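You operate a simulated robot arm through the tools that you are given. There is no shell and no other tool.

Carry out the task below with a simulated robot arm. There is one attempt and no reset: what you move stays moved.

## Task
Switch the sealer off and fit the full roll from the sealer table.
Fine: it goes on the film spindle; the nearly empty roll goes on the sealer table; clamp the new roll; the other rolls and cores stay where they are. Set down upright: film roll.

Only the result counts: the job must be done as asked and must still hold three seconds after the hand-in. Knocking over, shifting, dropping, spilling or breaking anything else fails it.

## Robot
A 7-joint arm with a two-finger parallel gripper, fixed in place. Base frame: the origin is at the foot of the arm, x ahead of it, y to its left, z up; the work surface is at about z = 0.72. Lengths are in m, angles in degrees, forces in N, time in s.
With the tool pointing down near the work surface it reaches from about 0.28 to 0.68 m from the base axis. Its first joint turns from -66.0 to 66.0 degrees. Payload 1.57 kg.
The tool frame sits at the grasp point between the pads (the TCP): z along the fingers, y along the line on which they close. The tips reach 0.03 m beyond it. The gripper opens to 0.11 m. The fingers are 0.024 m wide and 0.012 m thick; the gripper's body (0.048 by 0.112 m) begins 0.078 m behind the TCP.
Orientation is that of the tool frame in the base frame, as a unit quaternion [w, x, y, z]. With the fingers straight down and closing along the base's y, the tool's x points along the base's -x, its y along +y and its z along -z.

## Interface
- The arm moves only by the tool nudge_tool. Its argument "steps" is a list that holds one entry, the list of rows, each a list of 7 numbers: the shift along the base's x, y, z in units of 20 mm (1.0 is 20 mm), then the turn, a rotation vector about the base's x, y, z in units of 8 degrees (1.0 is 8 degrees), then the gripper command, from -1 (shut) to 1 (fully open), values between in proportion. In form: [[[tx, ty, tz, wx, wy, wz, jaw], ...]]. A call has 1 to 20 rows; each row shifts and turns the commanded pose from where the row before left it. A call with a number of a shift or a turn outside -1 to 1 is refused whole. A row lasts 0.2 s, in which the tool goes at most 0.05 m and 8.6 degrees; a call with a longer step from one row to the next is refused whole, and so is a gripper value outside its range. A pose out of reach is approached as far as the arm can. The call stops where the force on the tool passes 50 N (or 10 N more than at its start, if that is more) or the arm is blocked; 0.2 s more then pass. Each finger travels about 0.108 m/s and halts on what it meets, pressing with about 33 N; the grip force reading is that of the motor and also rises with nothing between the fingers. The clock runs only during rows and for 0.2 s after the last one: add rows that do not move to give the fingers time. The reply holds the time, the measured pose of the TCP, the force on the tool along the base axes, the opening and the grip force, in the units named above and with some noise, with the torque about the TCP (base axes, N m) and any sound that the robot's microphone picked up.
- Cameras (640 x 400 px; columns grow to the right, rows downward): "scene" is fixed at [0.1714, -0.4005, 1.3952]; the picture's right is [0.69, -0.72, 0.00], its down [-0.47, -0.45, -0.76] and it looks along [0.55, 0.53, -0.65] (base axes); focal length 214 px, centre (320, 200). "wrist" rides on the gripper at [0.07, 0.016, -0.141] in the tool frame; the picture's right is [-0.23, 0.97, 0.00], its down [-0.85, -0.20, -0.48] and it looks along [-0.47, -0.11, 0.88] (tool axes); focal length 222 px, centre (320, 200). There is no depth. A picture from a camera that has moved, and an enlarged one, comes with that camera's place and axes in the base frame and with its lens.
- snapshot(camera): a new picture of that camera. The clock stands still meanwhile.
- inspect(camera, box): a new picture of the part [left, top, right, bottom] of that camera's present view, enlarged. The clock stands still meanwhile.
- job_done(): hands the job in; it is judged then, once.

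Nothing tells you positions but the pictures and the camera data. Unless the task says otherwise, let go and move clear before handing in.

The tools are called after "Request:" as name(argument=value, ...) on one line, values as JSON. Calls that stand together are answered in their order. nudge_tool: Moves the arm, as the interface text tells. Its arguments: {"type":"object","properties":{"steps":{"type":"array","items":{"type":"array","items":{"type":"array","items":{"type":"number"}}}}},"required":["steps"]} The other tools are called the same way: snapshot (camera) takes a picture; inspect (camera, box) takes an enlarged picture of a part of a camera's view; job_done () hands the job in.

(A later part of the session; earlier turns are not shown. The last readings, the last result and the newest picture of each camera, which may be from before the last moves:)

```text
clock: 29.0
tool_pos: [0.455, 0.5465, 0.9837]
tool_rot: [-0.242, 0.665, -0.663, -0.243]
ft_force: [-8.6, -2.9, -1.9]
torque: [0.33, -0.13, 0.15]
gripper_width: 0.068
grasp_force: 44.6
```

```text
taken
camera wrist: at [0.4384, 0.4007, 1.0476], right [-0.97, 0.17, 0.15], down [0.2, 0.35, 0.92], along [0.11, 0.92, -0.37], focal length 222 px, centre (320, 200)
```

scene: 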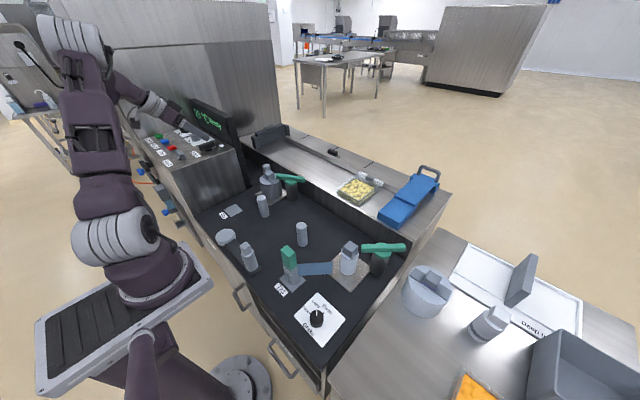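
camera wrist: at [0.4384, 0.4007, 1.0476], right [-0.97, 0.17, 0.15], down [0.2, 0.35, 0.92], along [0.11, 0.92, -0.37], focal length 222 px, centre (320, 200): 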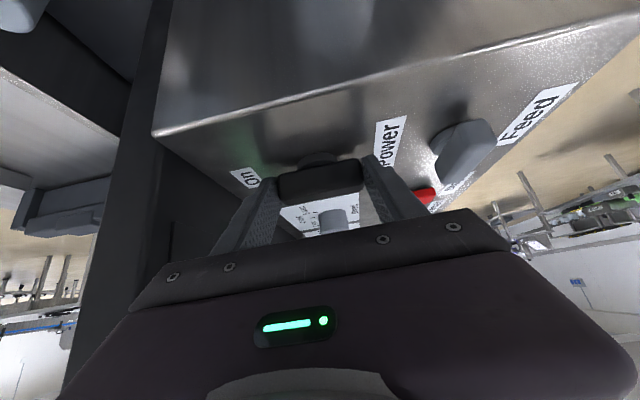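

The handle is gripped by its ends at a 68 mm span. I'll try turning clockwise by two steps.

Request:
nudge_tool(steps=[[[-0.1, 0.01, 0, 0, 0, -1, 0.1], [-0.1, 0.02, 0, 0, 0, -1, 0.1], [0, 0, 0, 0, 0, 0, 0.1]]])

Request:
snapshot(camera="wrist")

```text
clock: 29.8
tool_pos: [0.4497, 0.5443, 0.9844]
tool_rot: [0.274, -0.566, 0.75, 0.207]
ft_force: [-9.4, 2.6, -5.2]
torque: [0.46, -0.74, 0.15]
gripper_width: 0.0677
grasp_force: 45.3
```

```text
taken
camera wrist: at [0.395, 0.412, 1.048], right [-0.89, 0.43, 0.15], down [0.29, 0.28, 0.92], along [0.36, 0.86, -0.37], focal length 222 px, centre (320, 200)
```

wrist: 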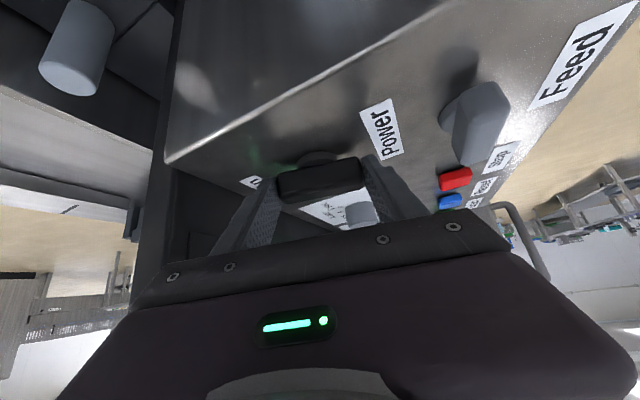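

The handle is following clockwise with low torque, so I'll continue.

Request:
nudge_tool(steps=[[[-0.095, 0.035, 0, 0, 0, -1, 0.1], [-0.09, 0.05, 0, 0, 0, -1, 0.1], [-0.08, 0.06, 0, 0, 0, -1, 0.1], [-0.07, 0.07, 0, 0, 0, -1, 0.1], [0, 0, 0, 0, 0, 0, 0.1]]])

Request:
snapshot(camera="wrist")

Request:
inspect(camera="scene", box=[140, 90, 240, 180])

```text
clock: 31.0
tool_pos: [0.4475, 0.5507, 0.9856]
tool_rot: [0.312, -0.374, 0.863, 0.133]
ft_force: [-44.6, -8.7, -17.1]
torque: [0.33, 1.22, 0.31]
gripper_width: 0.0677
grasp_force: 44.6
out of reach, approached as far as the arm can: row 3
```

```text
taken
camera wrist: at [0.3353, 0.4576, 1.0501], right [-0.59, 0.79, 0.14], down [0.39, 0.12, 0.91], along [0.71, 0.6, -0.38], focal length 222 px, centre (320, 200)
```

wrist: 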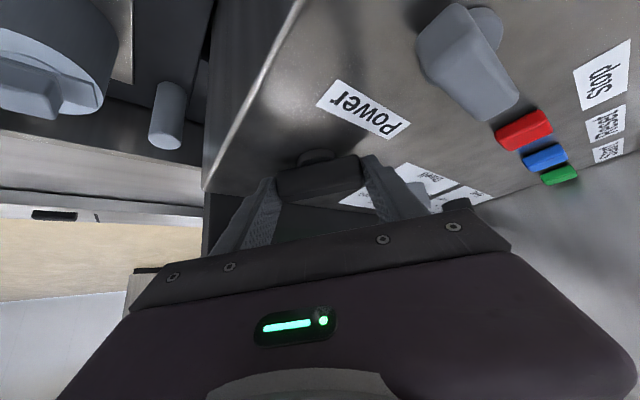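

```text
4.44 times, centred on (190, 135) of scene
camera zoom: at [0.1704, -0.4005, 1.3953], right [0.69, -0.72, 0.0], down [-0.46, -0.45, -0.76], along [0.55, 0.53, -0.65], focal length 953 px, centre (898, 489)
```

zoom: 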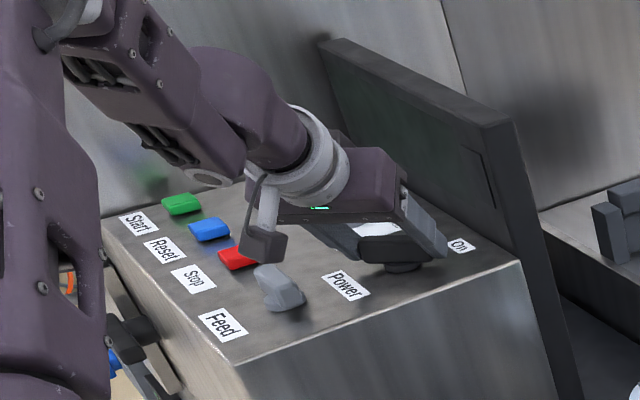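

The display has gone dark, so the sealer has switched off partway through the turn. I'll relieve the side load and continue to the end stop so it stays off.

Request:
nudge_tool(steps=[[[-0.15, -0.02, 0, 0, 0, 0, 0.1], [-0.06, 0.07, 0, 0, 0, -1, 0.1], [0, 0, 0, 0, 0, 0, 0.1]]])

Request:
snapshot(camera="wrist")

```text
clock: 31.8
tool_pos: [0.4455, 0.5522, 0.9862]
tool_rot: [0.322, -0.312, 0.887, 0.11]
ft_force: [-18.1, 17.9, -33.8]
torque: [0.52, 0.57, 0.33]
gripper_width: 0.068
grasp_force: 45.5
```

```text
taken
camera wrist: at [0.3218, 0.4754, 1.05], right [-0.47, 0.87, 0.14], down [0.4, 0.07, 0.91], along [0.79, 0.49, -0.38], focal length 222 px, centre (320, 200)
```

wrist: 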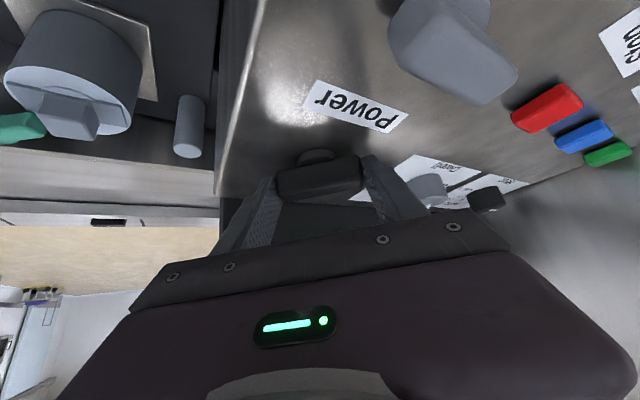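

It's at about 51° of turn, with some upward pull. I'll ease the offsets and keep going.

Request:
nudge_tool(steps=[[[-0.1, 0.1, -0.17, 0, 0, 0, 0.1], [-0.06, 0.08, 0, 0, 0, -1, 0.1], [-0.05, 0.09, 0, 0, 0, -1, 0.1], [0, 0, 0, 0, 0, 0, 0.1]]])

Request:
snapshot(camera="wrist")

```text
clock: 32.8
tool_pos: [0.4423, 0.5549, 0.9865]
tool_rot: [0.336, -0.184, 0.922, 0.064]
ft_force: [-24.0, -7.4, 7.4]
torque: [0.75, 1.77, 0.04]
gripper_width: 0.0679
grasp_force: 45.6
```

```text
taken
camera wrist: at [0.3028, 0.5163, 1.0491], right [-0.21, 0.97, 0.14], down [0.4, -0.05, 0.92], along [0.89, 0.25, -0.37], focal length 222 px, centre (320, 200)
```

wrist: 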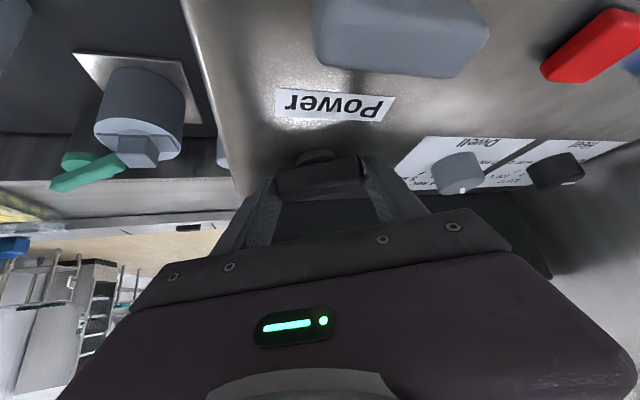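

It's at about 67° and still following, so I'll continue toward a quarter turn.

Request:
nudge_tool(steps=[[[-0.12, 0.05, 0, 0, 0, 0, 0.1], [-0.04, 0.09, 0, 0, 0, -1, 0.1], [-0.03, 0.1, 0, 0, 0, -1, 0.1], [0, 0, 0, 0, 0, 0, 0.1]]])

Request:
snapshot(camera="wrist")

Request:
inspect(camera="scene", box=[140, 90, 240, 180])

```text
clock: 33.8
tool_pos: [0.4426, 0.5595, 0.9849]
tool_rot: [0.343, -0.053, 0.938, 0.015]
ft_force: [3.8, -4.5, 11.2]
torque: [0.07, -1.04, -0.11]
gripper_width: 0.068
grasp_force: 44.9
```

```text
taken
camera wrist: at [0.2963, 0.5601, 1.0482], right [0.07, 0.99, 0.14], down [0.36, -0.15, 0.92], along [0.93, -0.01, -0.37], focal length 222 px, centre (320, 200)
```

wrist: 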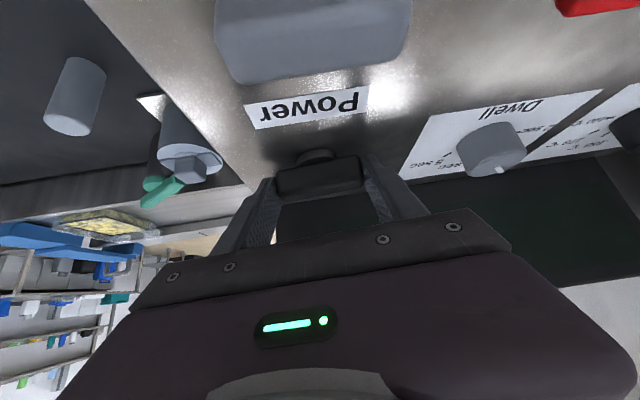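

```text
4.44 times, centred on (190, 135) of scene
camera zoom: at [0.1713, -0.4008, 1.3951], right [0.69, -0.72, 0.0], down [-0.47, -0.45, -0.76], along [0.55, 0.53, -0.65], focal length 953 px, centre (898, 489)
```

zoom: 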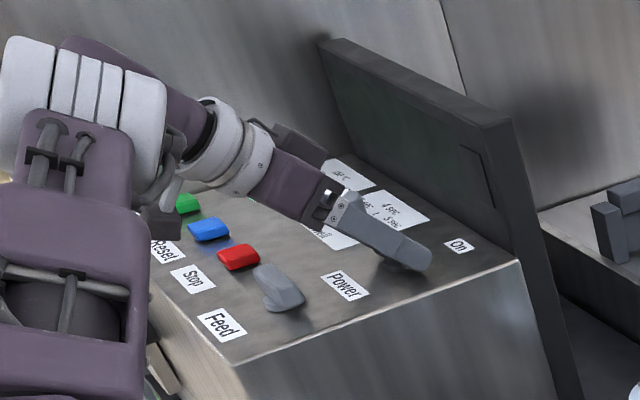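

It's now at about 84° with no resistance. I'll do the last few degrees, then open and lift off.

Request:
nudge_tool(steps=[[[-0.01, 0.08, 0, 0, 0, -0.8, 0.1], [0, 0, 0, 0, 0, 0, 0.1]]])

Request:
nudge_tool(steps=[[[0, 0, 0, 0, 0, 0, 0.7], [0, 0, 0, 0, 0, 0, 0.7], [0, 0, 0.8, 0, 0, 0, 0.7], [0, 0, 0.8, 0, 0, 0, 0.7], [-0.5, -0.5, 0.4, 0, 0, 0, 0.7], [-0.5, -1, 0, 0, 0, 0, 0.7], [-0.5, -1, 0, 0, 0, 0, 0.7], [-0.5, -1, 0, 0, 0, 0, 0.7], [0, -1, 0, 0, 0, 0, 0.7], [0, -1, 0, 0, 0, 0, 0.7], [0, 0, 0, 0, 0, 0, 0.7]]])

Request:
snapshot(camera="wrist")

Request:
inspect(camera="scene", box=[140, 90, 240, 180])

```text
clock: 34.4
tool_pos: [0.4429, 0.56, 0.9858]
tool_rot: [0.344, -0.003, 0.939, 0.001]
ft_force: [28.1, 33.4, 9.0]
torque: [0.86, -1.39, 0.38]
gripper_width: 0.068
grasp_force: 45.4
out of reach, approached as far as the arm can: row 1
```

```text
clock: 36.8
tool_pos: [0.4051, 0.4416, 1.0212]
tool_rot: [0.341, -0.002, 0.94, -0.004]
ft_force: [-0.6, 0.1, 0.4]
torque: [0.01, 0.01, 0.02]
gripper_width: 0.0935
grasp_force: 0.1
out of reach, approached as far as the arm can: row 4
```

```text
taken
camera wrist: at [0.26, 0.4587, 1.0853], right [0.17, 0.98, 0.14], down [0.35, -0.19, 0.92], along [0.92, -0.11, -0.37], focal length 222 px, centre (320, 200)
```

wrist: 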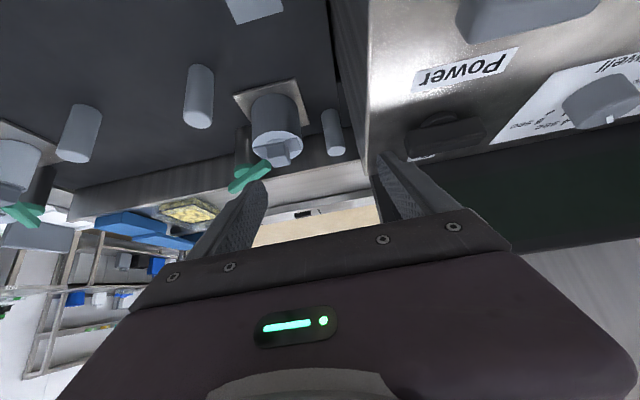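

```text
4.44 times, centred on (190, 135) of scene
camera zoom: at [0.1714, -0.4005, 1.3952], right [0.69, -0.72, 0.0], down [-0.47, -0.45, -0.76], along [0.55, 0.53, -0.65], focal length 953 px, centre (898, 489)
```

zoom: 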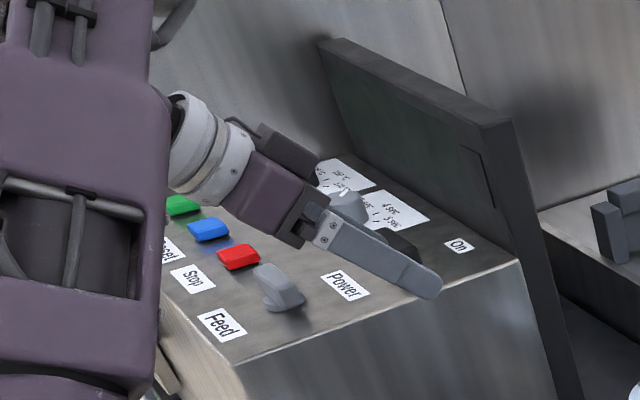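

The display is dark and the handle lies across, so the sealer is off. Next I'll untilt and travel to the film spindle to study the clamp and the nearly empty roll.

Request:
nudge_tool(steps=[[[-0.3, -1, 0.7, 0, 0, 0, 1], [-0.3, -1, 0.7, 0, 0, 0, 1], [-0.3, -1, 0.7, 0, 1, 0, 1], [0, -1, 0.7, 0, 1, 0, 1], [0, -1, 0.7, 0, 1, 0, 1], [0, -1, 0.7, 0, 1, 0, 1], [0, -1, 0.7, 0, 1, 0, 1], [0, -1, 0, 0, 0, 0, 1], [0, -1, 0, 0, 0, 0, 1], [0, -1, 0, 0, 0, 0, 1], [0, -1, 0, 0, 0, 0, 1], [0, -1, 0, 0, 0, 0, 1], [0, -1, 0, 0, 0, 0, 1], [0, -1, 0, 0, 0, 0, 1], [0, -1, 0, 0, 0, 0, 1], [0, -1, 0, 0, 0, 0, 1], [0, -1, 0, 0, 0, 0, 1], [0, -1, 0, 0, 0, 0, 1], [0, -1, 0, 0, 0, 0, 1], [0, -1, 0, 0, 0, 0, 1]]])

Request:
nudge_tool(steps=[[[0.4, -1, -0.6, 0, 0, 0, 1], [0.4, -1, -0.6, 0, 0, 0, 1], [0.4, -1, -0.6, 0, 0, 0, 1], [0.4, -1, -0.6, 0, 0, 0, 1], [0.4, -1, -0.6, 0, 0, 0, 1], [0, -1, -0.6, 0, 0, 0, 1], [0, -1, -0.6, 0, 0, 0, 1], [0, -1, -0.6, 0, 0, 0, 1], [0, 0, 0, 0, 0, 0, 1]]])

Request:
snapshot(camera="wrist")

Request:
snapshot(camera="scene")

```text
clock: 41.0
tool_pos: [0.3855, 0.0408, 1.12]
tool_rot: [-0.001, -0.003, 1.0, -0.002]
ft_force: [0.0, -0.1, -0.7]
torque: [0.01, 0.0, 0.03]
gripper_width: 0.1101
grasp_force: 0.2
```

```text
clock: 43.0
tool_pos: [0.4255, -0.1185, 1.0221]
tool_rot: [-0.002, -0.004, 1.0, -0.003]
ft_force: [-0.1, -0.2, 0.1]
torque: [-0.04, 0.0, 0.02]
gripper_width: 0.1098
grasp_force: 0.0
```

```text
taken
camera wrist: at [0.3548, -0.101, 1.1637], right [0.22, 0.98, -0.01], down [0.86, -0.19, 0.48], along [0.46, -0.11, -0.88], focal length 222 px, centre (320, 200)
```

wrist: 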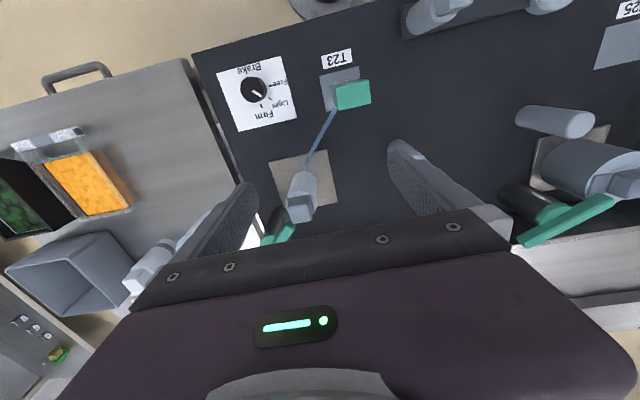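

```text
taken
```

scene: 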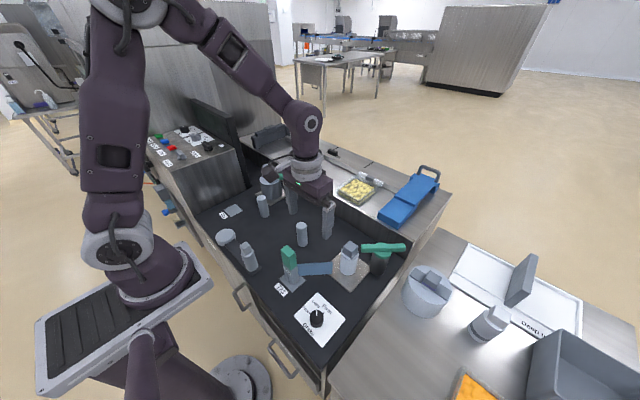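

Request:
inspect(camera="wrist", box=[230, 60, 400, 250])

Request:
inspect(camera="scene", box=[270, 225, 410, 305])

Request:
inspect(camera="scene", box=[330, 230, 410, 294])

Request:
inspect(camera="wrist", box=[490, 90, 640, 250])

Request:
inspect(camera="scene", box=[140, 90, 240, 180])

```text
2.11 times, centred on (315, 155) of wrist
camera zoom: at [0.3548, -0.101, 1.1637], right [0.22, 0.98, -0.01], down [0.86, -0.19, 0.48], along [0.46, -0.11, -0.88], focal length 468 px, centre (330, 295)
```

zoom: 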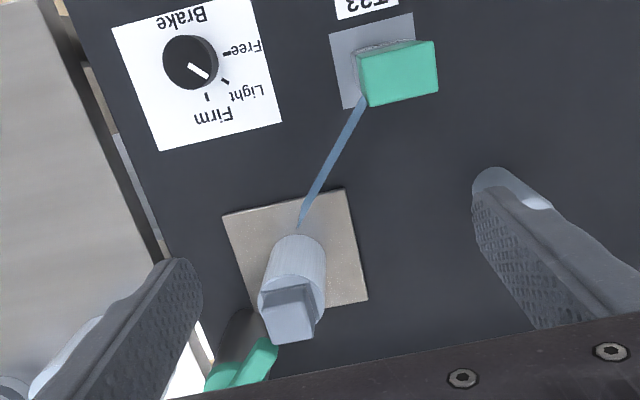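

```text
4.57 times, centred on (340, 265) of scene
camera zoom: at [0.1714, -0.4005, 1.3952], right [0.69, -0.72, 0.0], down [-0.47, -0.45, -0.76], along [0.55, 0.53, -0.65], focal length 980 px, centre (229, -97)
```

zoom: 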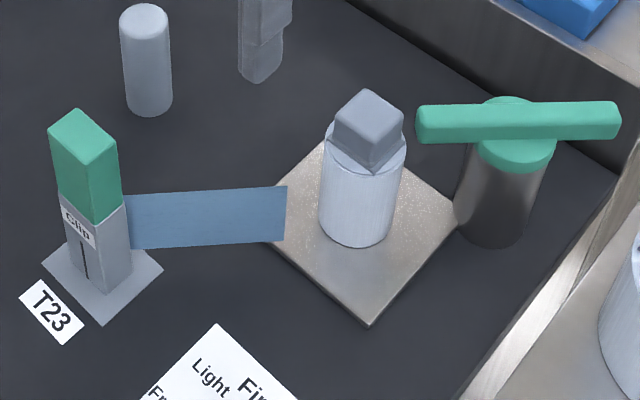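

```text
6.25 times, centred on (370, 262) of scene
camera zoom: at [0.1714, -0.4005, 1.3952], right [0.69, -0.72, 0.0], down [-0.47, -0.45, -0.76], along [0.55, 0.53, -0.65], focal length 1340 px, centre (8, -188)
```

zoom: 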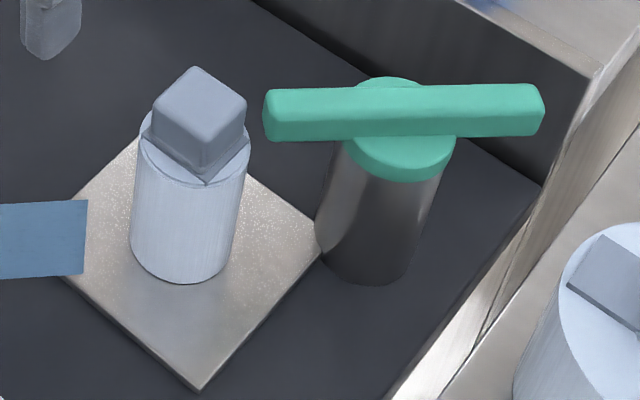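

```text
2.50 times, centred on (565, 170) of wrist
camera zoom: at [0.3548, -0.101, 1.1637], right [0.22, 0.98, -0.01], down [0.86, -0.19, 0.48], along [0.46, -0.11, -0.88], focal length 555 px, centre (-292, 275)
```

zoom: 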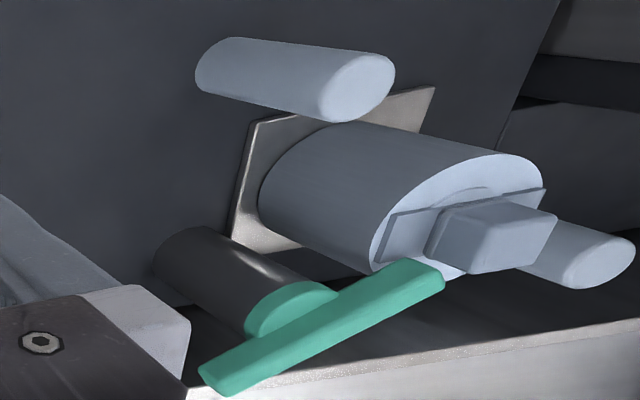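

```text
4.44 times, centred on (190, 135) of scene
camera zoom: at [0.1714, -0.4005, 1.3952], right [0.69, -0.72, 0.0], down [-0.47, -0.45, -0.76], along [0.55, 0.53, -0.65], focal length 953 px, centre (898, 489)
```

zoom: 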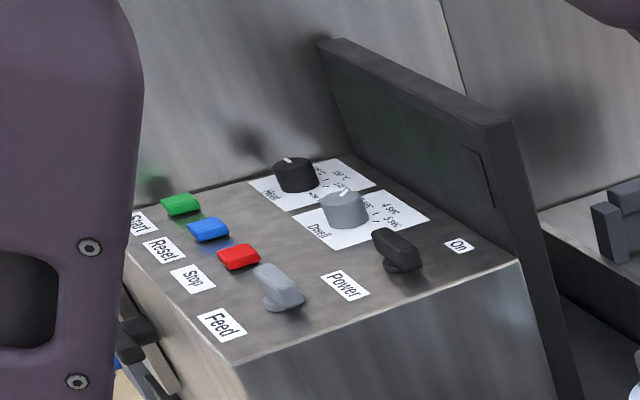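

The power handle is off and the other dials are unchanged. The clamp bar points straight at the spindle (hub near (0.618, -0.252, 0.835)), so it would block the bigger roll. I'll move above the hub with the jaws turned across the bar, to test turning it.

Request:
nudge_tool(steps=[[[0.9, -0.67, -0.4, 0, 0, -1, 0.1], [0.9, -0.67, -0.4, 0, 0, -1, 0.1], [0.9, -0.67, -0.4, 0, 0, -1, 0.1], [0.9, -0.67, -0.4, 0, 0, -1, 0.1], [0.9, -0.67, -0.4, 0, 0, -1, 0.1], [0.9, -0.67, -0.4, 0, 0, -0.75, 0.1], [0.9, -0.67, -0.4, 0, 0, 0, 0.1], [0.9, -0.67, -0.4, 0, 0, 0, 0.1], [0.9, -0.67, -0.4, 0, 0, 0, 0.1], [0, 0, -0.4, 0, 0, 0, 0.1], [0, 0, 0, 0, 0, 0, 0.1]]])

Request:
snapshot(camera="wrist")

Request:
inspect(camera="scene", box=[310, 190, 450, 294])

```text
clock: 45.4
tool_pos: [0.5885, -0.2395, 0.942]
tool_rot: [-0.003, 0.388, 0.922, -0.003]
ft_force: [0.2, -0.9, -0.1]
torque: [0.01, 0.01, 0.01]
gripper_width: 0.0607
grasp_force: 0.0
```

```text
taken
camera wrist: at [0.552, -0.1781, 1.0843], right [0.86, 0.52, -0.01], down [0.46, -0.75, 0.48], along [0.24, -0.41, -0.88], focal length 222 px, centre (320, 200)
```

wrist: 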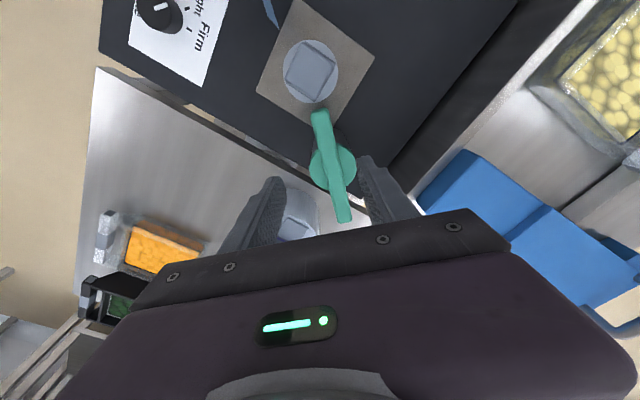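

```text
3.85 times, centred on (380, 242) of scene
camera zoom: at [0.1714, -0.4005, 1.3952], right [0.69, -0.72, 0.0], down [-0.47, -0.45, -0.76], along [0.55, 0.53, -0.65], focal length 825 px, centre (89, 38)
```

zoom: 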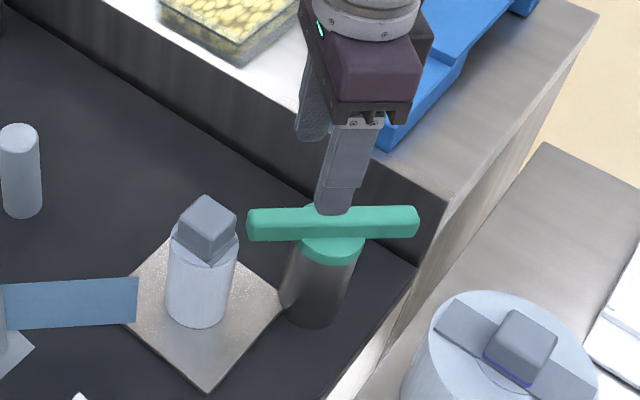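

From above, the hub is at about (0.612, -0.252), with the bar running straight toward the spindle. I'll centre over the hub and lower the jaws around the bar.

Request:
nudge_tool(steps=[[[0.6, -0.32, -0.2, 0, 0, 0, 0.0], [0.58, -0.3, -0.3, 0, 0, 0, 0.0], [0, 0, -0.6, 0, 0, 0, 0.0], [0, 0, -0.6, 0, 0, 0, 0.0], [0, 0, -0.6, 0, 0, 0, 0.0], [0, 0, 0, 0, 0, 0, 0.0]]])

Request:
snapshot(camera="wrist")

Request:
inspect(camera="scene", box=[330, 210, 430, 284])

```text
clock: 46.8
tool_pos: [0.6119, -0.2515, 0.8964]
tool_rot: [-0.002, 0.388, 0.922, -0.003]
ft_force: [-0.7, 0.0, 0.1]
torque: [0.02, 0.03, 0.01]
gripper_width: 0.0549
grasp_force: 0.0
```

```text
taken
camera wrist: at [0.5748, -0.1903, 1.0376], right [0.85, 0.52, -0.01], down [0.46, -0.75, 0.48], along [0.24, -0.41, -0.88], focal length 222 px, centre (320, 200)
```

wrist: 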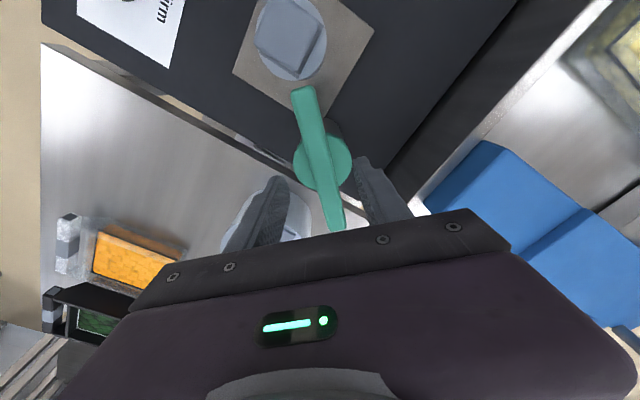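

```text
5.41 times, centred on (380, 247) of scene
camera zoom: at [0.1714, -0.4005, 1.3952], right [0.69, -0.72, 0.0], down [-0.47, -0.45, -0.76], along [0.55, 0.53, -0.65], focal length 1159 px, centre (-4, -54)
```

zoom: 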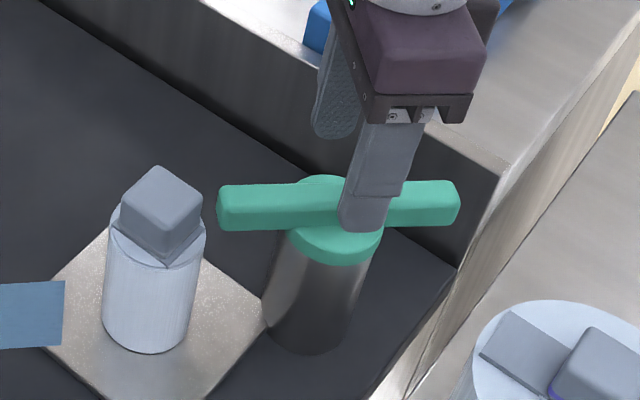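

The hub centre refines to about (0.608, -0.247). I'll shift slightly, lower to straddle the bar, and close.

Request:
nudge_tool(steps=[[[-0.2, 0.25, -0.5, 0, 0, 0, -0.1], [0, 0, -0.7, 0, 0, 0, -0.1], [0, 0, -0.7, 0, 0, 0, -0.1], [0, 0, -0.3, 0, 0, 0, -0.1], [0, 0, 0, 0, 0, 0, -0.1]]])

Request:
nudge_tool(steps=[[[0, 0, 0, 0, 0, 0, -0.5], [0, 0, 0, 0, 0, 0, -1], [0, 0, 0, 0, 0, 0, -1]]])

Request:
inspect(camera="scene", box=[330, 210, 430, 284])

Request:
snapshot(camera="wrist")

```text
clock: 47.7
tool_pos: [0.6096, -0.2468, 0.8625]
tool_rot: [0.001, 0.387, 0.922, -0.002]
ft_force: [-3.5, 0.6, 9.9]
torque: [0.2, -0.05, 0.11]
gripper_width: 0.0479
grasp_force: 0.1
stopped in row 4: the force on the tool passed its limit at 63 N (the readings are from after the stop); the commanded pose is now the measured one
```

```text
clock: 48.5
tool_pos: [0.6097, -0.2477, 0.8618]
tool_rot: [0.0, 0.387, 0.922, -0.002]
ft_force: [-1.7, 1.1, 19.9]
torque: [0.77, 0.24, 0.68]
gripper_width: 0.02
grasp_force: 33.7
```

```text
5.41 times, centred on (380, 247) of scene
camera zoom: at [0.171, -0.4004, 1.3953], right [0.69, -0.72, 0.0], down [-0.47, -0.45, -0.76], along [0.55, 0.53, -0.65], focal length 1159 px, centre (-4, -54)
```

zoom: 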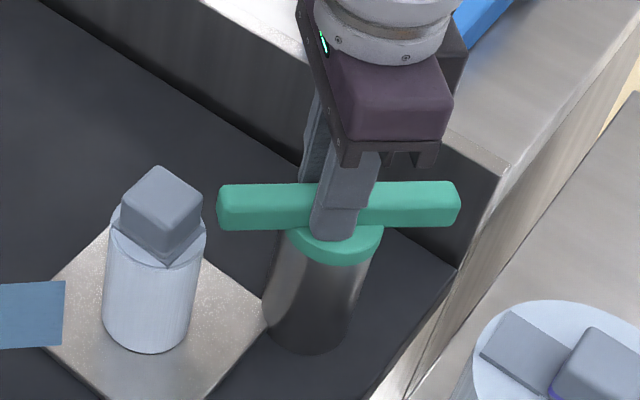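

```text
taken
camera wrist: at [0.5709, -0.1852, 1.0031], right [0.85, 0.52, 0.0], down [0.46, -0.75, 0.48], along [0.25, -0.41, -0.88], focal length 222 px, centre (320, 200)
```

wrist: 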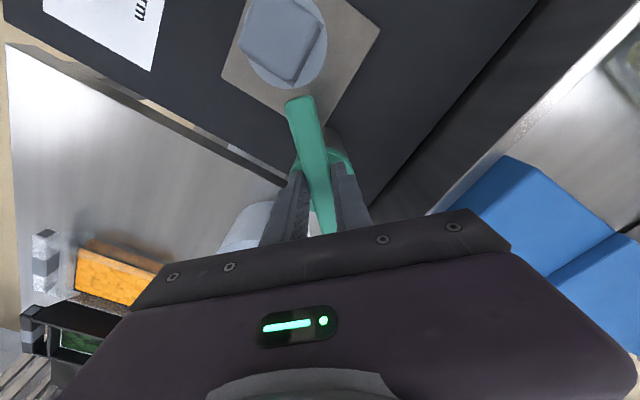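

The jaws now grip the 20 mm bar over the hub, with the tips just on the hub disc. I'll lift 2 mm and test a small counter-clockwise turn.

Request:
nudge_tool(steps=[[[0, 0, 0.12, 0, 0, 0, -1], [0, 0, 0, 0, 0, 1, -1], [0, 0, 0, 0, 0, 0, -1]]])

Request:
inspect(camera="scene", box=[330, 210, 430, 284])

```text
clock: 49.3
tool_pos: [0.6083, -0.2488, 0.8624]
tool_rot: [-0.001, 0.323, 0.946, -0.002]
ft_force: [10.5, -13.5, -25.1]
torque: [0.25, -0.35, -0.14]
gripper_width: 0.0194
grasp_force: 33.2
```

```text
5.41 times, centred on (380, 247) of scene
camera zoom: at [0.1721, -0.4011, 1.3949], right [0.69, -0.72, 0.0], down [-0.47, -0.45, -0.76], along [0.55, 0.53, -0.65], focal length 1159 px, centre (-4, -54)
```

zoom: 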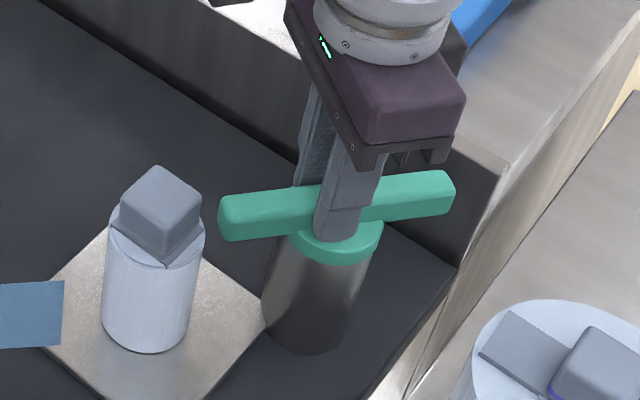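

The bar turns easily counter-clockwise, so I'll continue to a quarter turn.

Request:
nudge_tool(steps=[[[0.04, -0.05, -0.08, 0, 0, 1, -1], [0, 0, 0, 0, 0, 1, -1], [0, 0, 0, 0, 0, 1, -1], [0, 0, 0, 0, 0, 0, -1]]])

Request:
inspect(camera="scene", box=[330, 210, 430, 284])

```text
clock: 50.3
tool_pos: [0.6082, -0.2516, 0.863]
tool_rot: [-0.001, 0.118, 0.993, -0.003]
ft_force: [-30.0, -18.4, 7.1]
torque: [0.15, 0.64, -0.23]
gripper_width: 0.0195
grasp_force: 33.5
```

```text
5.41 times, centred on (380, 247) of scene
camera zoom: at [0.1705, -0.401, 1.3952], right [0.69, -0.72, 0.0], down [-0.47, -0.45, -0.76], along [0.55, 0.53, -0.65], focal length 1159 px, centre (-4, -54)
```

zoom: 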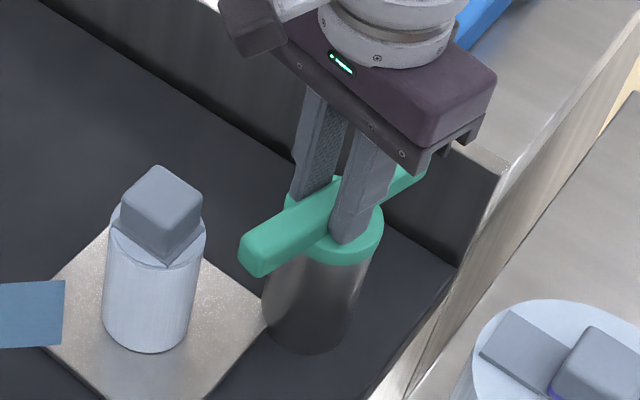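

It's a third of the way. I'll relieve the side load and continue turning.

Request:
nudge_tool(steps=[[[-0.15, -0.09, 0, 0, 0, 0, -1], [0, 0, 0, 0, 0, 1, -1], [0, 0, 0, 0, 0, 1, -1], [0, 0, 0, 0, 0, 1, -1], [0, 0, 0, 0, 0, 0, -1]]])

Request:
inspect(camera="scene", box=[330, 210, 430, 284])

```text
clock: 51.5
tool_pos: [0.6082, -0.253, 0.8629]
tool_rot: [0.003, -0.091, 0.996, -0.005]
ft_force: [17.6, -41.0, -6.9]
torque: [-0.14, -0.76, -0.19]
gripper_width: 0.0199
grasp_force: 33.4
```

```text
5.41 times, centred on (380, 247) of scene
camera zoom: at [0.1719, -0.4016, 1.3948], right [0.69, -0.72, 0.0], down [-0.47, -0.45, -0.76], along [0.55, 0.53, -0.65], focal length 1159 px, centre (-4, -54)
```

zoom: 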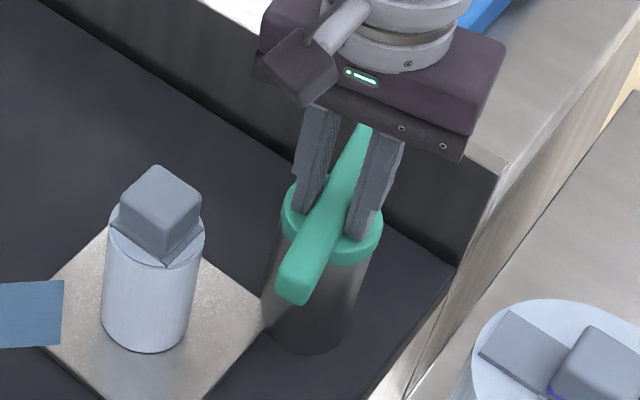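

It's about 56° round. I'll ease the side load again and turn further.

Request:
nudge_tool(steps=[[[0.1, -0.22, 0, 0, 0, 0, -1], [0, 0, 0, 0, 0, 1, -1], [0, 0, 0, 0, 0, 1, -1], [0, 0, 0, 0, 0, 0, -1]]])

Request:
nudge_tool(steps=[[[0, 0, 0, 0, 0, 1, -1], [0, 0, 0, 0, 0, 1, -1], [0, 0, 0, 0, 0, 0, -1]]])

Request:
inspect(camera="scene", box=[330, 210, 430, 284])

```text
clock: 52.5
tool_pos: [0.6095, -0.2563, 0.8623]
tool_rot: [0.001, -0.23, 0.973, -0.003]
ft_force: [4.3, -22.7, 19.2]
torque: [-0.22, 0.38, -0.15]
gripper_width: 0.02
grasp_force: 33.6
```

```text
clock: 53.3
tool_pos: [0.611, -0.2558, 0.8618]
tool_rot: [0.003, -0.363, 0.932, -0.003]
ft_force: [15.4, -34.7, 9.5]
torque: [0.33, -0.59, -0.11]
gripper_width: 0.0197
grasp_force: 33.6
```

```text
5.41 times, centred on (380, 247) of scene
camera zoom: at [0.1715, -0.4013, 1.3949], right [0.69, -0.72, 0.0], down [-0.47, -0.45, -0.76], along [0.55, 0.53, -0.65], focal length 1159 px, centre (-4, -54)
```

zoom: 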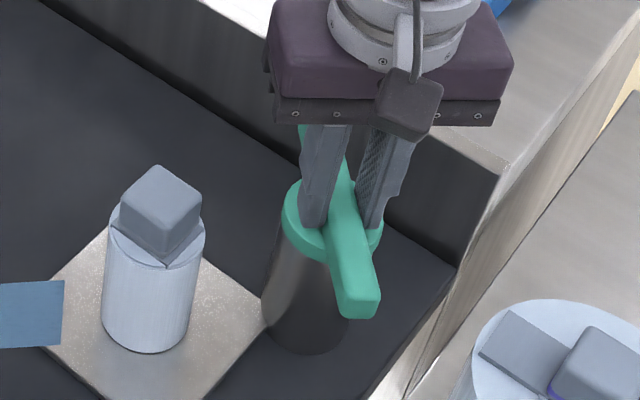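

The bar is now square to its starting line (about 88°), clear of the spindle. I'll release it and rise.

Request:
nudge_tool(steps=[[[0.05, -0.1, 0, 0, 0, 0.2, -1], [0, 0, 0, 0, 0, 0, -0.2], [0, 0, 0, 0, 0, 0, -0.2], [0, 0, 0.8, 0, 0, 0, -0.2], [0, 0, 0.8, 0, 0, 0, -0.2], [-0.6, 0.2, 0.8, 0, 0, 0, -0.2], [-0.8, 0.6, 0.8, 0, 0, -1, 0.2], [-0.8, 0.6, 0.5, 0, 0, -1, 0.2], [-0.5, 0.6, 0, 0, 0, -1, 0.2], [0, 0.6, 0, 0, 0, -1, 0.2], [0, 0, 0, 0, 0, -1, 0.2], [0, 0, 0, 0, 0, -0.4, 0.2], [0, 0, 0, 0, 0, 0, 0.2]]])

Request:
snapshot(camera="wrist")

Request:
inspect(camera="scene", box=[310, 210, 430, 300])

```text
clock: 56.1
tool_pos: [0.5559, -0.2039, 0.9366]
tool_rot: [0.001, -0.006, 1.0, -0.002]
ft_force: [0.2, -0.2, -0.5]
torque: [0.02, 0.04, 0.0]
gripper_width: 0.0659
grasp_force: 0.1
```

```text
taken
camera wrist: at [0.4848, -0.1878, 1.0771], right [0.21, 0.98, 0.0], down [0.86, -0.19, 0.48], along [0.47, -0.11, -0.88], focal length 222 px, centre (320, 200)
```

wrist: 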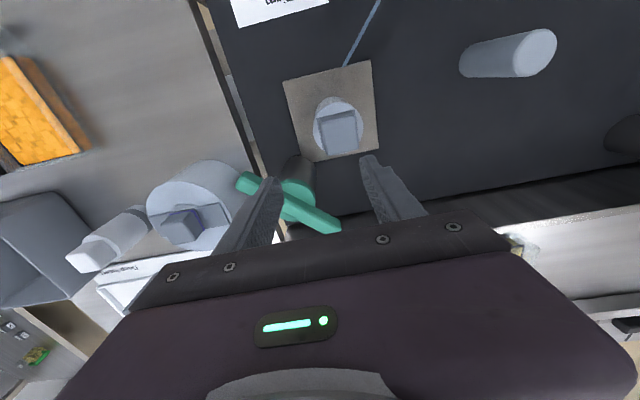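

```text
4.44 times, centred on (370, 255) of scene
camera zoom: at [0.1714, -0.4005, 1.3952], right [0.69, -0.72, 0.0], down [-0.47, -0.45, -0.76], along [0.55, 0.53, -0.65], focal length 953 px, centre (98, -44)
```

zoom: 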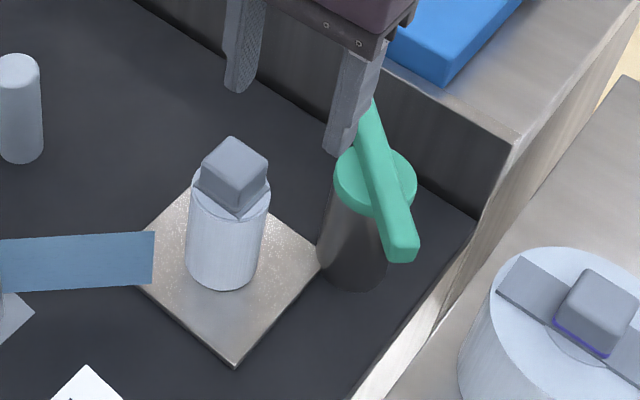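

The clamp bar is turned clear. Now I'll zoom on the nearly empty roll's grip to line up for picking it.

Request:
inspect(camera="wrist", box=[270, 50, 410, 190])

Request:
inspect(camera="scene", box=[340, 235, 380, 285])

```text
2.86 times, centred on (340, 120) of wrist
camera zoom: at [0.4848, -0.1878, 1.0771], right [0.21, 0.98, 0.0], down [0.86, -0.19, 0.48], along [0.47, -0.11, -0.88], focal length 635 px, centre (263, 429)
```

zoom: 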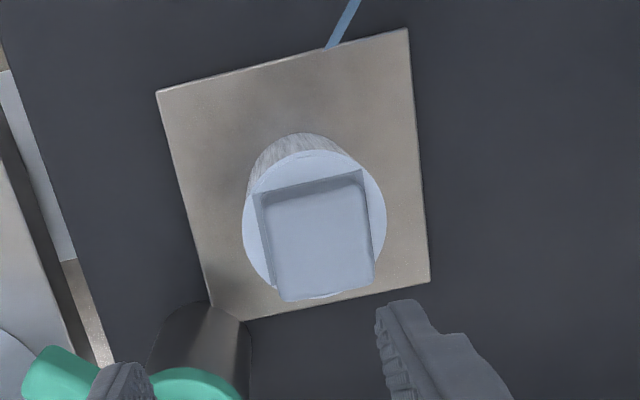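

```text
8.00 times, centred on (360, 260) of scene
camera zoom: at [0.1714, -0.4005, 1.3952], right [0.69, -0.72, 0.0], down [-0.47, -0.45, -0.76], along [0.55, 0.53, -0.65], focal length 1716 px, centre (0, -280)
```

zoom: 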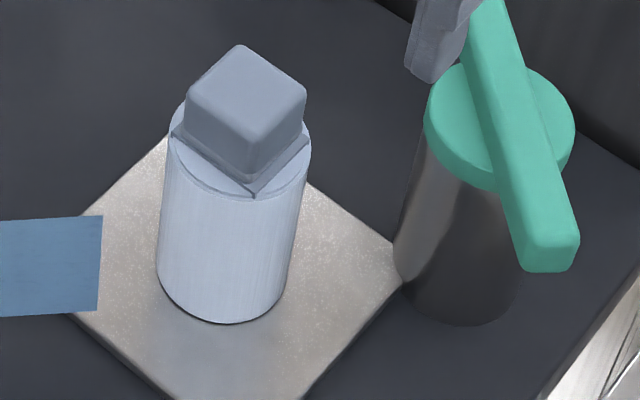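

The grip block is about 36 mm square, axis-aligned, at roughly (0.5425, -0.180) with its top near z 0.84. I'll first grip it along x to measure the spindle's x position exactly.

Request:
nudge_tool(steps=[[[-0.2, 0.4, 0, 0, 0, -1, 0.2], [-0.2, 0.4, 0, 0, 0, -1, 0.2], [-0.27, 0.4, 0, 0, 0, -1, 0.2], [0, 0, 0, 0, 0, -1, 0.2], [0, 0, 0, 0, 0, -1, 0.2], [0, 0, 0, 0, 0, -1, 0.2], [0, 0, 0, 0, 0, -1, 0.2], [0, 0, 0, 0, 0, -1, 0.2], [0, 0, 0, 0, 0, -1, 0.2], [0, 0, 0, 0, 0, -1, 0.2], [0, 0, 0, 0, 0, -1, 0.2], [0, 0, -0.5, 0, 0, -0.35, 0.2], [0, 0, -0.8, 0, 0, 0, 0.2], [0, 0, -0.8, 0, 0, 0, 0.2], [0, 0, 0, 0, 0, 0, 0.2]]])

Request:
snapshot(camera="wrist")

Request:
inspect(camera="scene", box=[310, 210, 430, 300])

```text
clock: 59.3
tool_pos: [0.5424, -0.1807, 0.8934]
tool_rot: [-0.001, 0.707, 0.707, -0.002]
ft_force: [-0.3, 0.2, 0.3]
torque: [-0.01, 0.0, -0.01]
gripper_width: 0.0659
grasp_force: 0.1
```

```text
taken
camera wrist: at [0.5583, -0.1101, 1.0348], right [0.97, -0.23, 0.0], down [-0.2, -0.85, 0.48], along [-0.11, -0.47, -0.88], focal length 222 px, centre (320, 200)
```

wrist: 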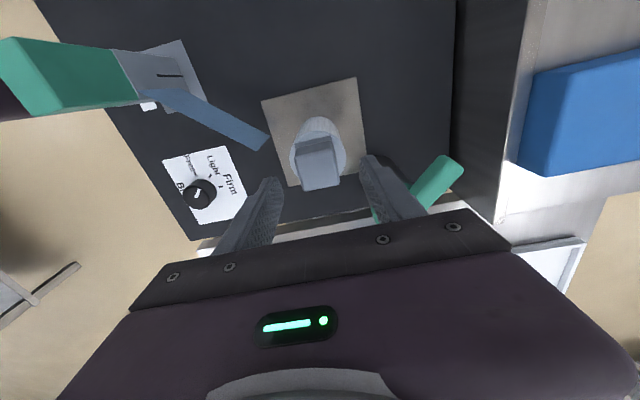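

```text
4.44 times, centred on (370, 255) of scene
camera zoom: at [0.1714, -0.4005, 1.3952], right [0.69, -0.72, 0.0], down [-0.47, -0.45, -0.76], along [0.55, 0.53, -0.65], focal length 953 px, centre (98, -44)
```

zoom: 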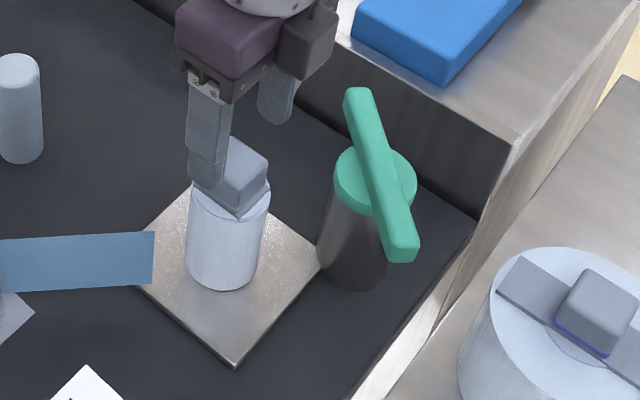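

Lined up. I'll lower around the block and close gently.

Request:
nudge_tool(steps=[[[0, 0, -0.8, 0, 0, 0, 0.0], [0, 0, -0.8, 0, 0, 0, 0.0], [0, 0, -0.6, 0, 0, 0, 0.0], [0, 0, 0, 0, 0, 0, 0.0]]])

Request:
nudge_tool(steps=[[[0, 0, 0, 0, 0, 0, -0.5], [0, 0, 0, 0, 0, 0, -0.5], [0, 0, 0, 0, 0, 0, -0.5]]])

Request:
inspect(camera="scene", box=[310, 210, 430, 300])

```text
clock: 60.3
tool_pos: [0.541, -0.1802, 0.8494]
tool_rot: [0.0, 0.707, 0.707, -0.001]
ft_force: [-0.8, 2.1, 6.3]
torque: [0.06, -0.19, 0.0]
gripper_width: 0.0547
grasp_force: 0.1
```

```text
clock: 61.1
tool_pos: [0.5424, -0.1807, 0.8497]
tool_rot: [0.0, 0.707, 0.707, -0.002]
ft_force: [-2.8, -1.0, 9.5]
torque: [-0.01, -0.14, -0.04]
gripper_width: 0.036
grasp_force: 4.7
```

```text
4.44 times, centred on (370, 255) of scene
camera zoom: at [0.1711, -0.4005, 1.3952], right [0.69, -0.72, 0.0], down [-0.47, -0.45, -0.76], along [0.55, 0.53, -0.65], focal length 953 px, centre (98, -44)
```

zoom: 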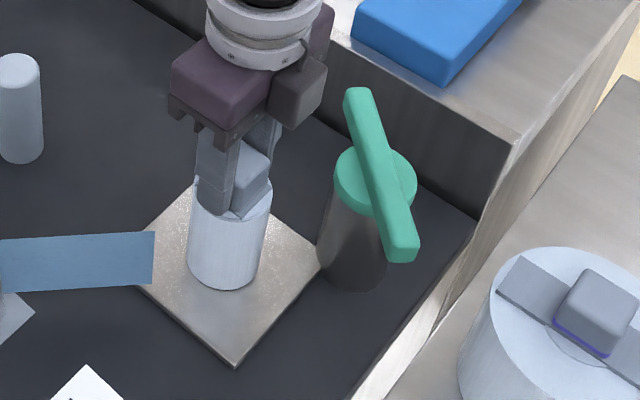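

The block is 36 mm wide, so the spindle is at x ≈ 0.542, with the roll top near z 0.819. I'll regrip along y to measure y, then lift.

Request:
nudge_tool(steps=[[[0, 0, 0, 0, 0, 0, 0.2], [0, 0, 0, 0, 0, 0, 0.2], [0, 0, 0.9, 0, 0, 0, 0.2], [0, 0, 0.9, 0, 0, 0, 0.2], [0, 0, 0, 0, 0, 1, 0.2], [0, 0, 0, 0, 0, 1, 0.2], [0, 0, 0, 0, 0, 1, 0.2], [0, 0, 0, 0, 0, 1, 0.2], [0, 0, 0, 0, 0, 1, 0.2], [0, 0, 0, 0, 0, 1, 0.2], [0, 0, 0, 0, 0, 1, 0.2], [0, 0, 0, 0, 0, 1, 0.2], [0, 0, 0, 0, 0, 1, 0.2], [0, 0, 0, 0, 0, 1, 0.2], [0, 0, 0, 0, 0, 1, 0.2], [0, 0, 0, 0, 0, 0.25, 0.2], [0, 0, 0, 0, 0, 0, 0.2]]])

Request:
nudge_tool(steps=[[[0, 0, -0.9, 0, 0, 0, 0.0], [0, 0, -0.85, 0, 0, 0, 0.0], [0, 0, 0, 0, 0, 0, 0.0], [0, 0, 0, 0, 0, 0, -0.5], [0, 0, 0, 0, 0, 0, -0.5], [0, 0, 0, 0, 0, 0, -0.5]]])

Request:
inspect(camera="scene", box=[310, 210, 430, 300])

```text
clock: 64.7
tool_pos: [0.5419, -0.1799, 0.8853]
tool_rot: [0.001, -0.001, 1.0, -0.001]
ft_force: [-0.1, 0.2, 0.1]
torque: [0.03, -0.01, -0.01]
gripper_width: 0.0661
grasp_force: 0.0
```

```text
clock: 66.1
tool_pos: [0.5415, -0.18, 0.8502]
tool_rot: [0.001, -0.001, 1.0, -0.003]
ft_force: [-0.1, 0.4, 0.0]
torque: [0.03, -0.04, -0.04]
gripper_width: 0.0351
grasp_force: 32.6
```

```text
4.44 times, centred on (370, 255) of scene
camera zoom: at [0.1714, -0.4005, 1.3952], right [0.69, -0.72, 0.0], down [-0.47, -0.45, -0.76], along [0.55, 0.53, -0.65], focal length 953 px, centre (98, -44)
```

zoom: 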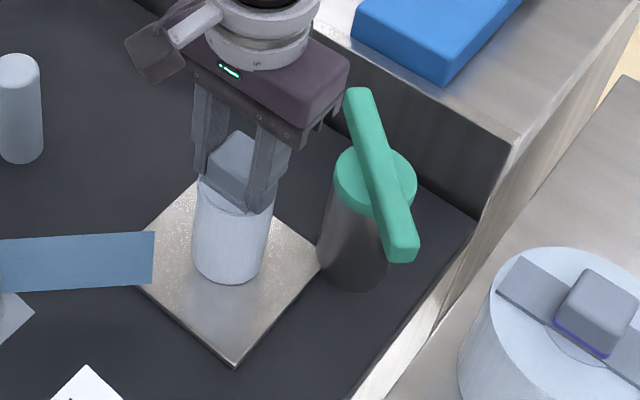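

The roll looks slightly different in the picture (its base seems to have moved a few millimetres). I'll look closely before lifting.

Request:
inspect(camera="scene", box=[340, 235, 390, 285])

Request:
inspect(camera="wrist", box=[250, 100, 410, 240])

```text
8.00 times, centred on (365, 260) of scene
camera zoom: at [0.1714, -0.4005, 1.3952], right [0.69, -0.72, 0.0], down [-0.47, -0.45, -0.76], along [0.55, 0.53, -0.65], focal length 1716 px, centre (-40, -280)
```

zoom: 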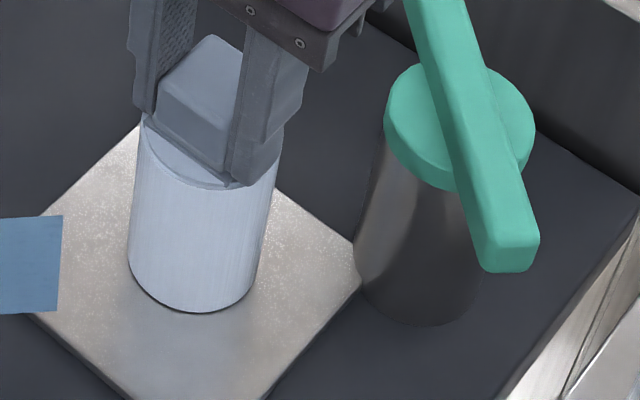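

```text
2.86 times, centred on (330, 170) of wrist
camera zoom: at [0.4712, -0.1632, 0.9914], right [0.23, 0.97, 0.0], down [0.85, -0.2, 0.48], along [0.47, -0.11, -0.88], focal length 635 px, centre (291, 286)
```

zoom: 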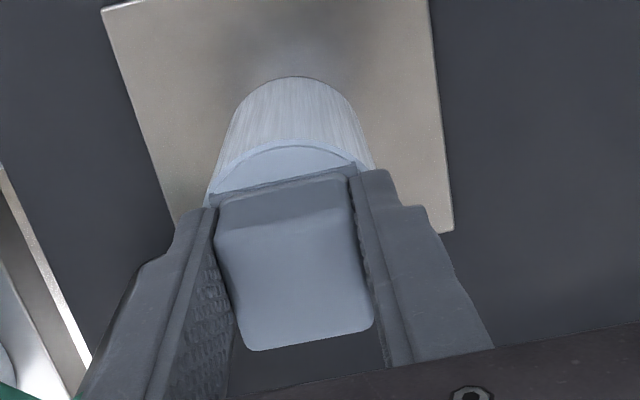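

The roll is upright but sits a few millimetres further in +x than before, so the spindle fit has some play; its original centre was (0.542, -0.180). I'll grip firmly and lift slowly.

Request:
nudge_tool(steps=[[[0, 0, 0, 0, 0, 0, -1], [0, 0, 0, 0, 0, 0, -1], [0, 0, 0.5, 0, 0, 0, -1], [0, 0, 0.5, 0, 0, 0, -1], [0, 0, 0, 0, 0, 0, -1]]])

Request:
inspect(camera="scene", box=[310, 210, 430, 300])

```text
clock: 67.3
tool_pos: [0.5425, -0.1802, 0.8709]
tool_rot: [0.001, 0.0, 1.0, -0.001]
ft_force: [-0.1, -0.4, -0.3]
torque: [0.03, 0.02, 0.0]
gripper_width: 0.0353
grasp_force: 32.7
```

```text
4.44 times, centred on (370, 255) of scene
camera zoom: at [0.1714, -0.4005, 1.3952], right [0.69, -0.72, 0.0], down [-0.47, -0.45, -0.76], along [0.55, 0.53, -0.65], focal length 953 px, centre (98, -44)
```

zoom: 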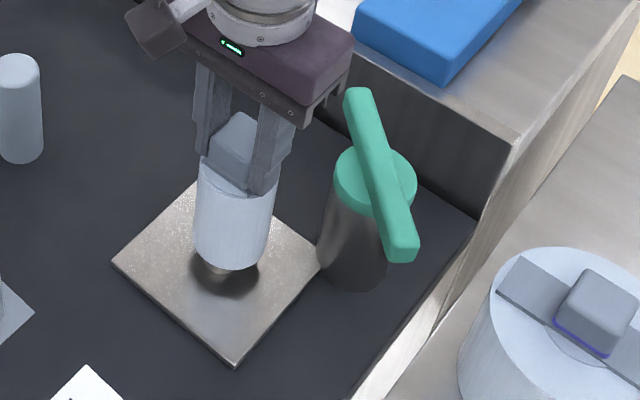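

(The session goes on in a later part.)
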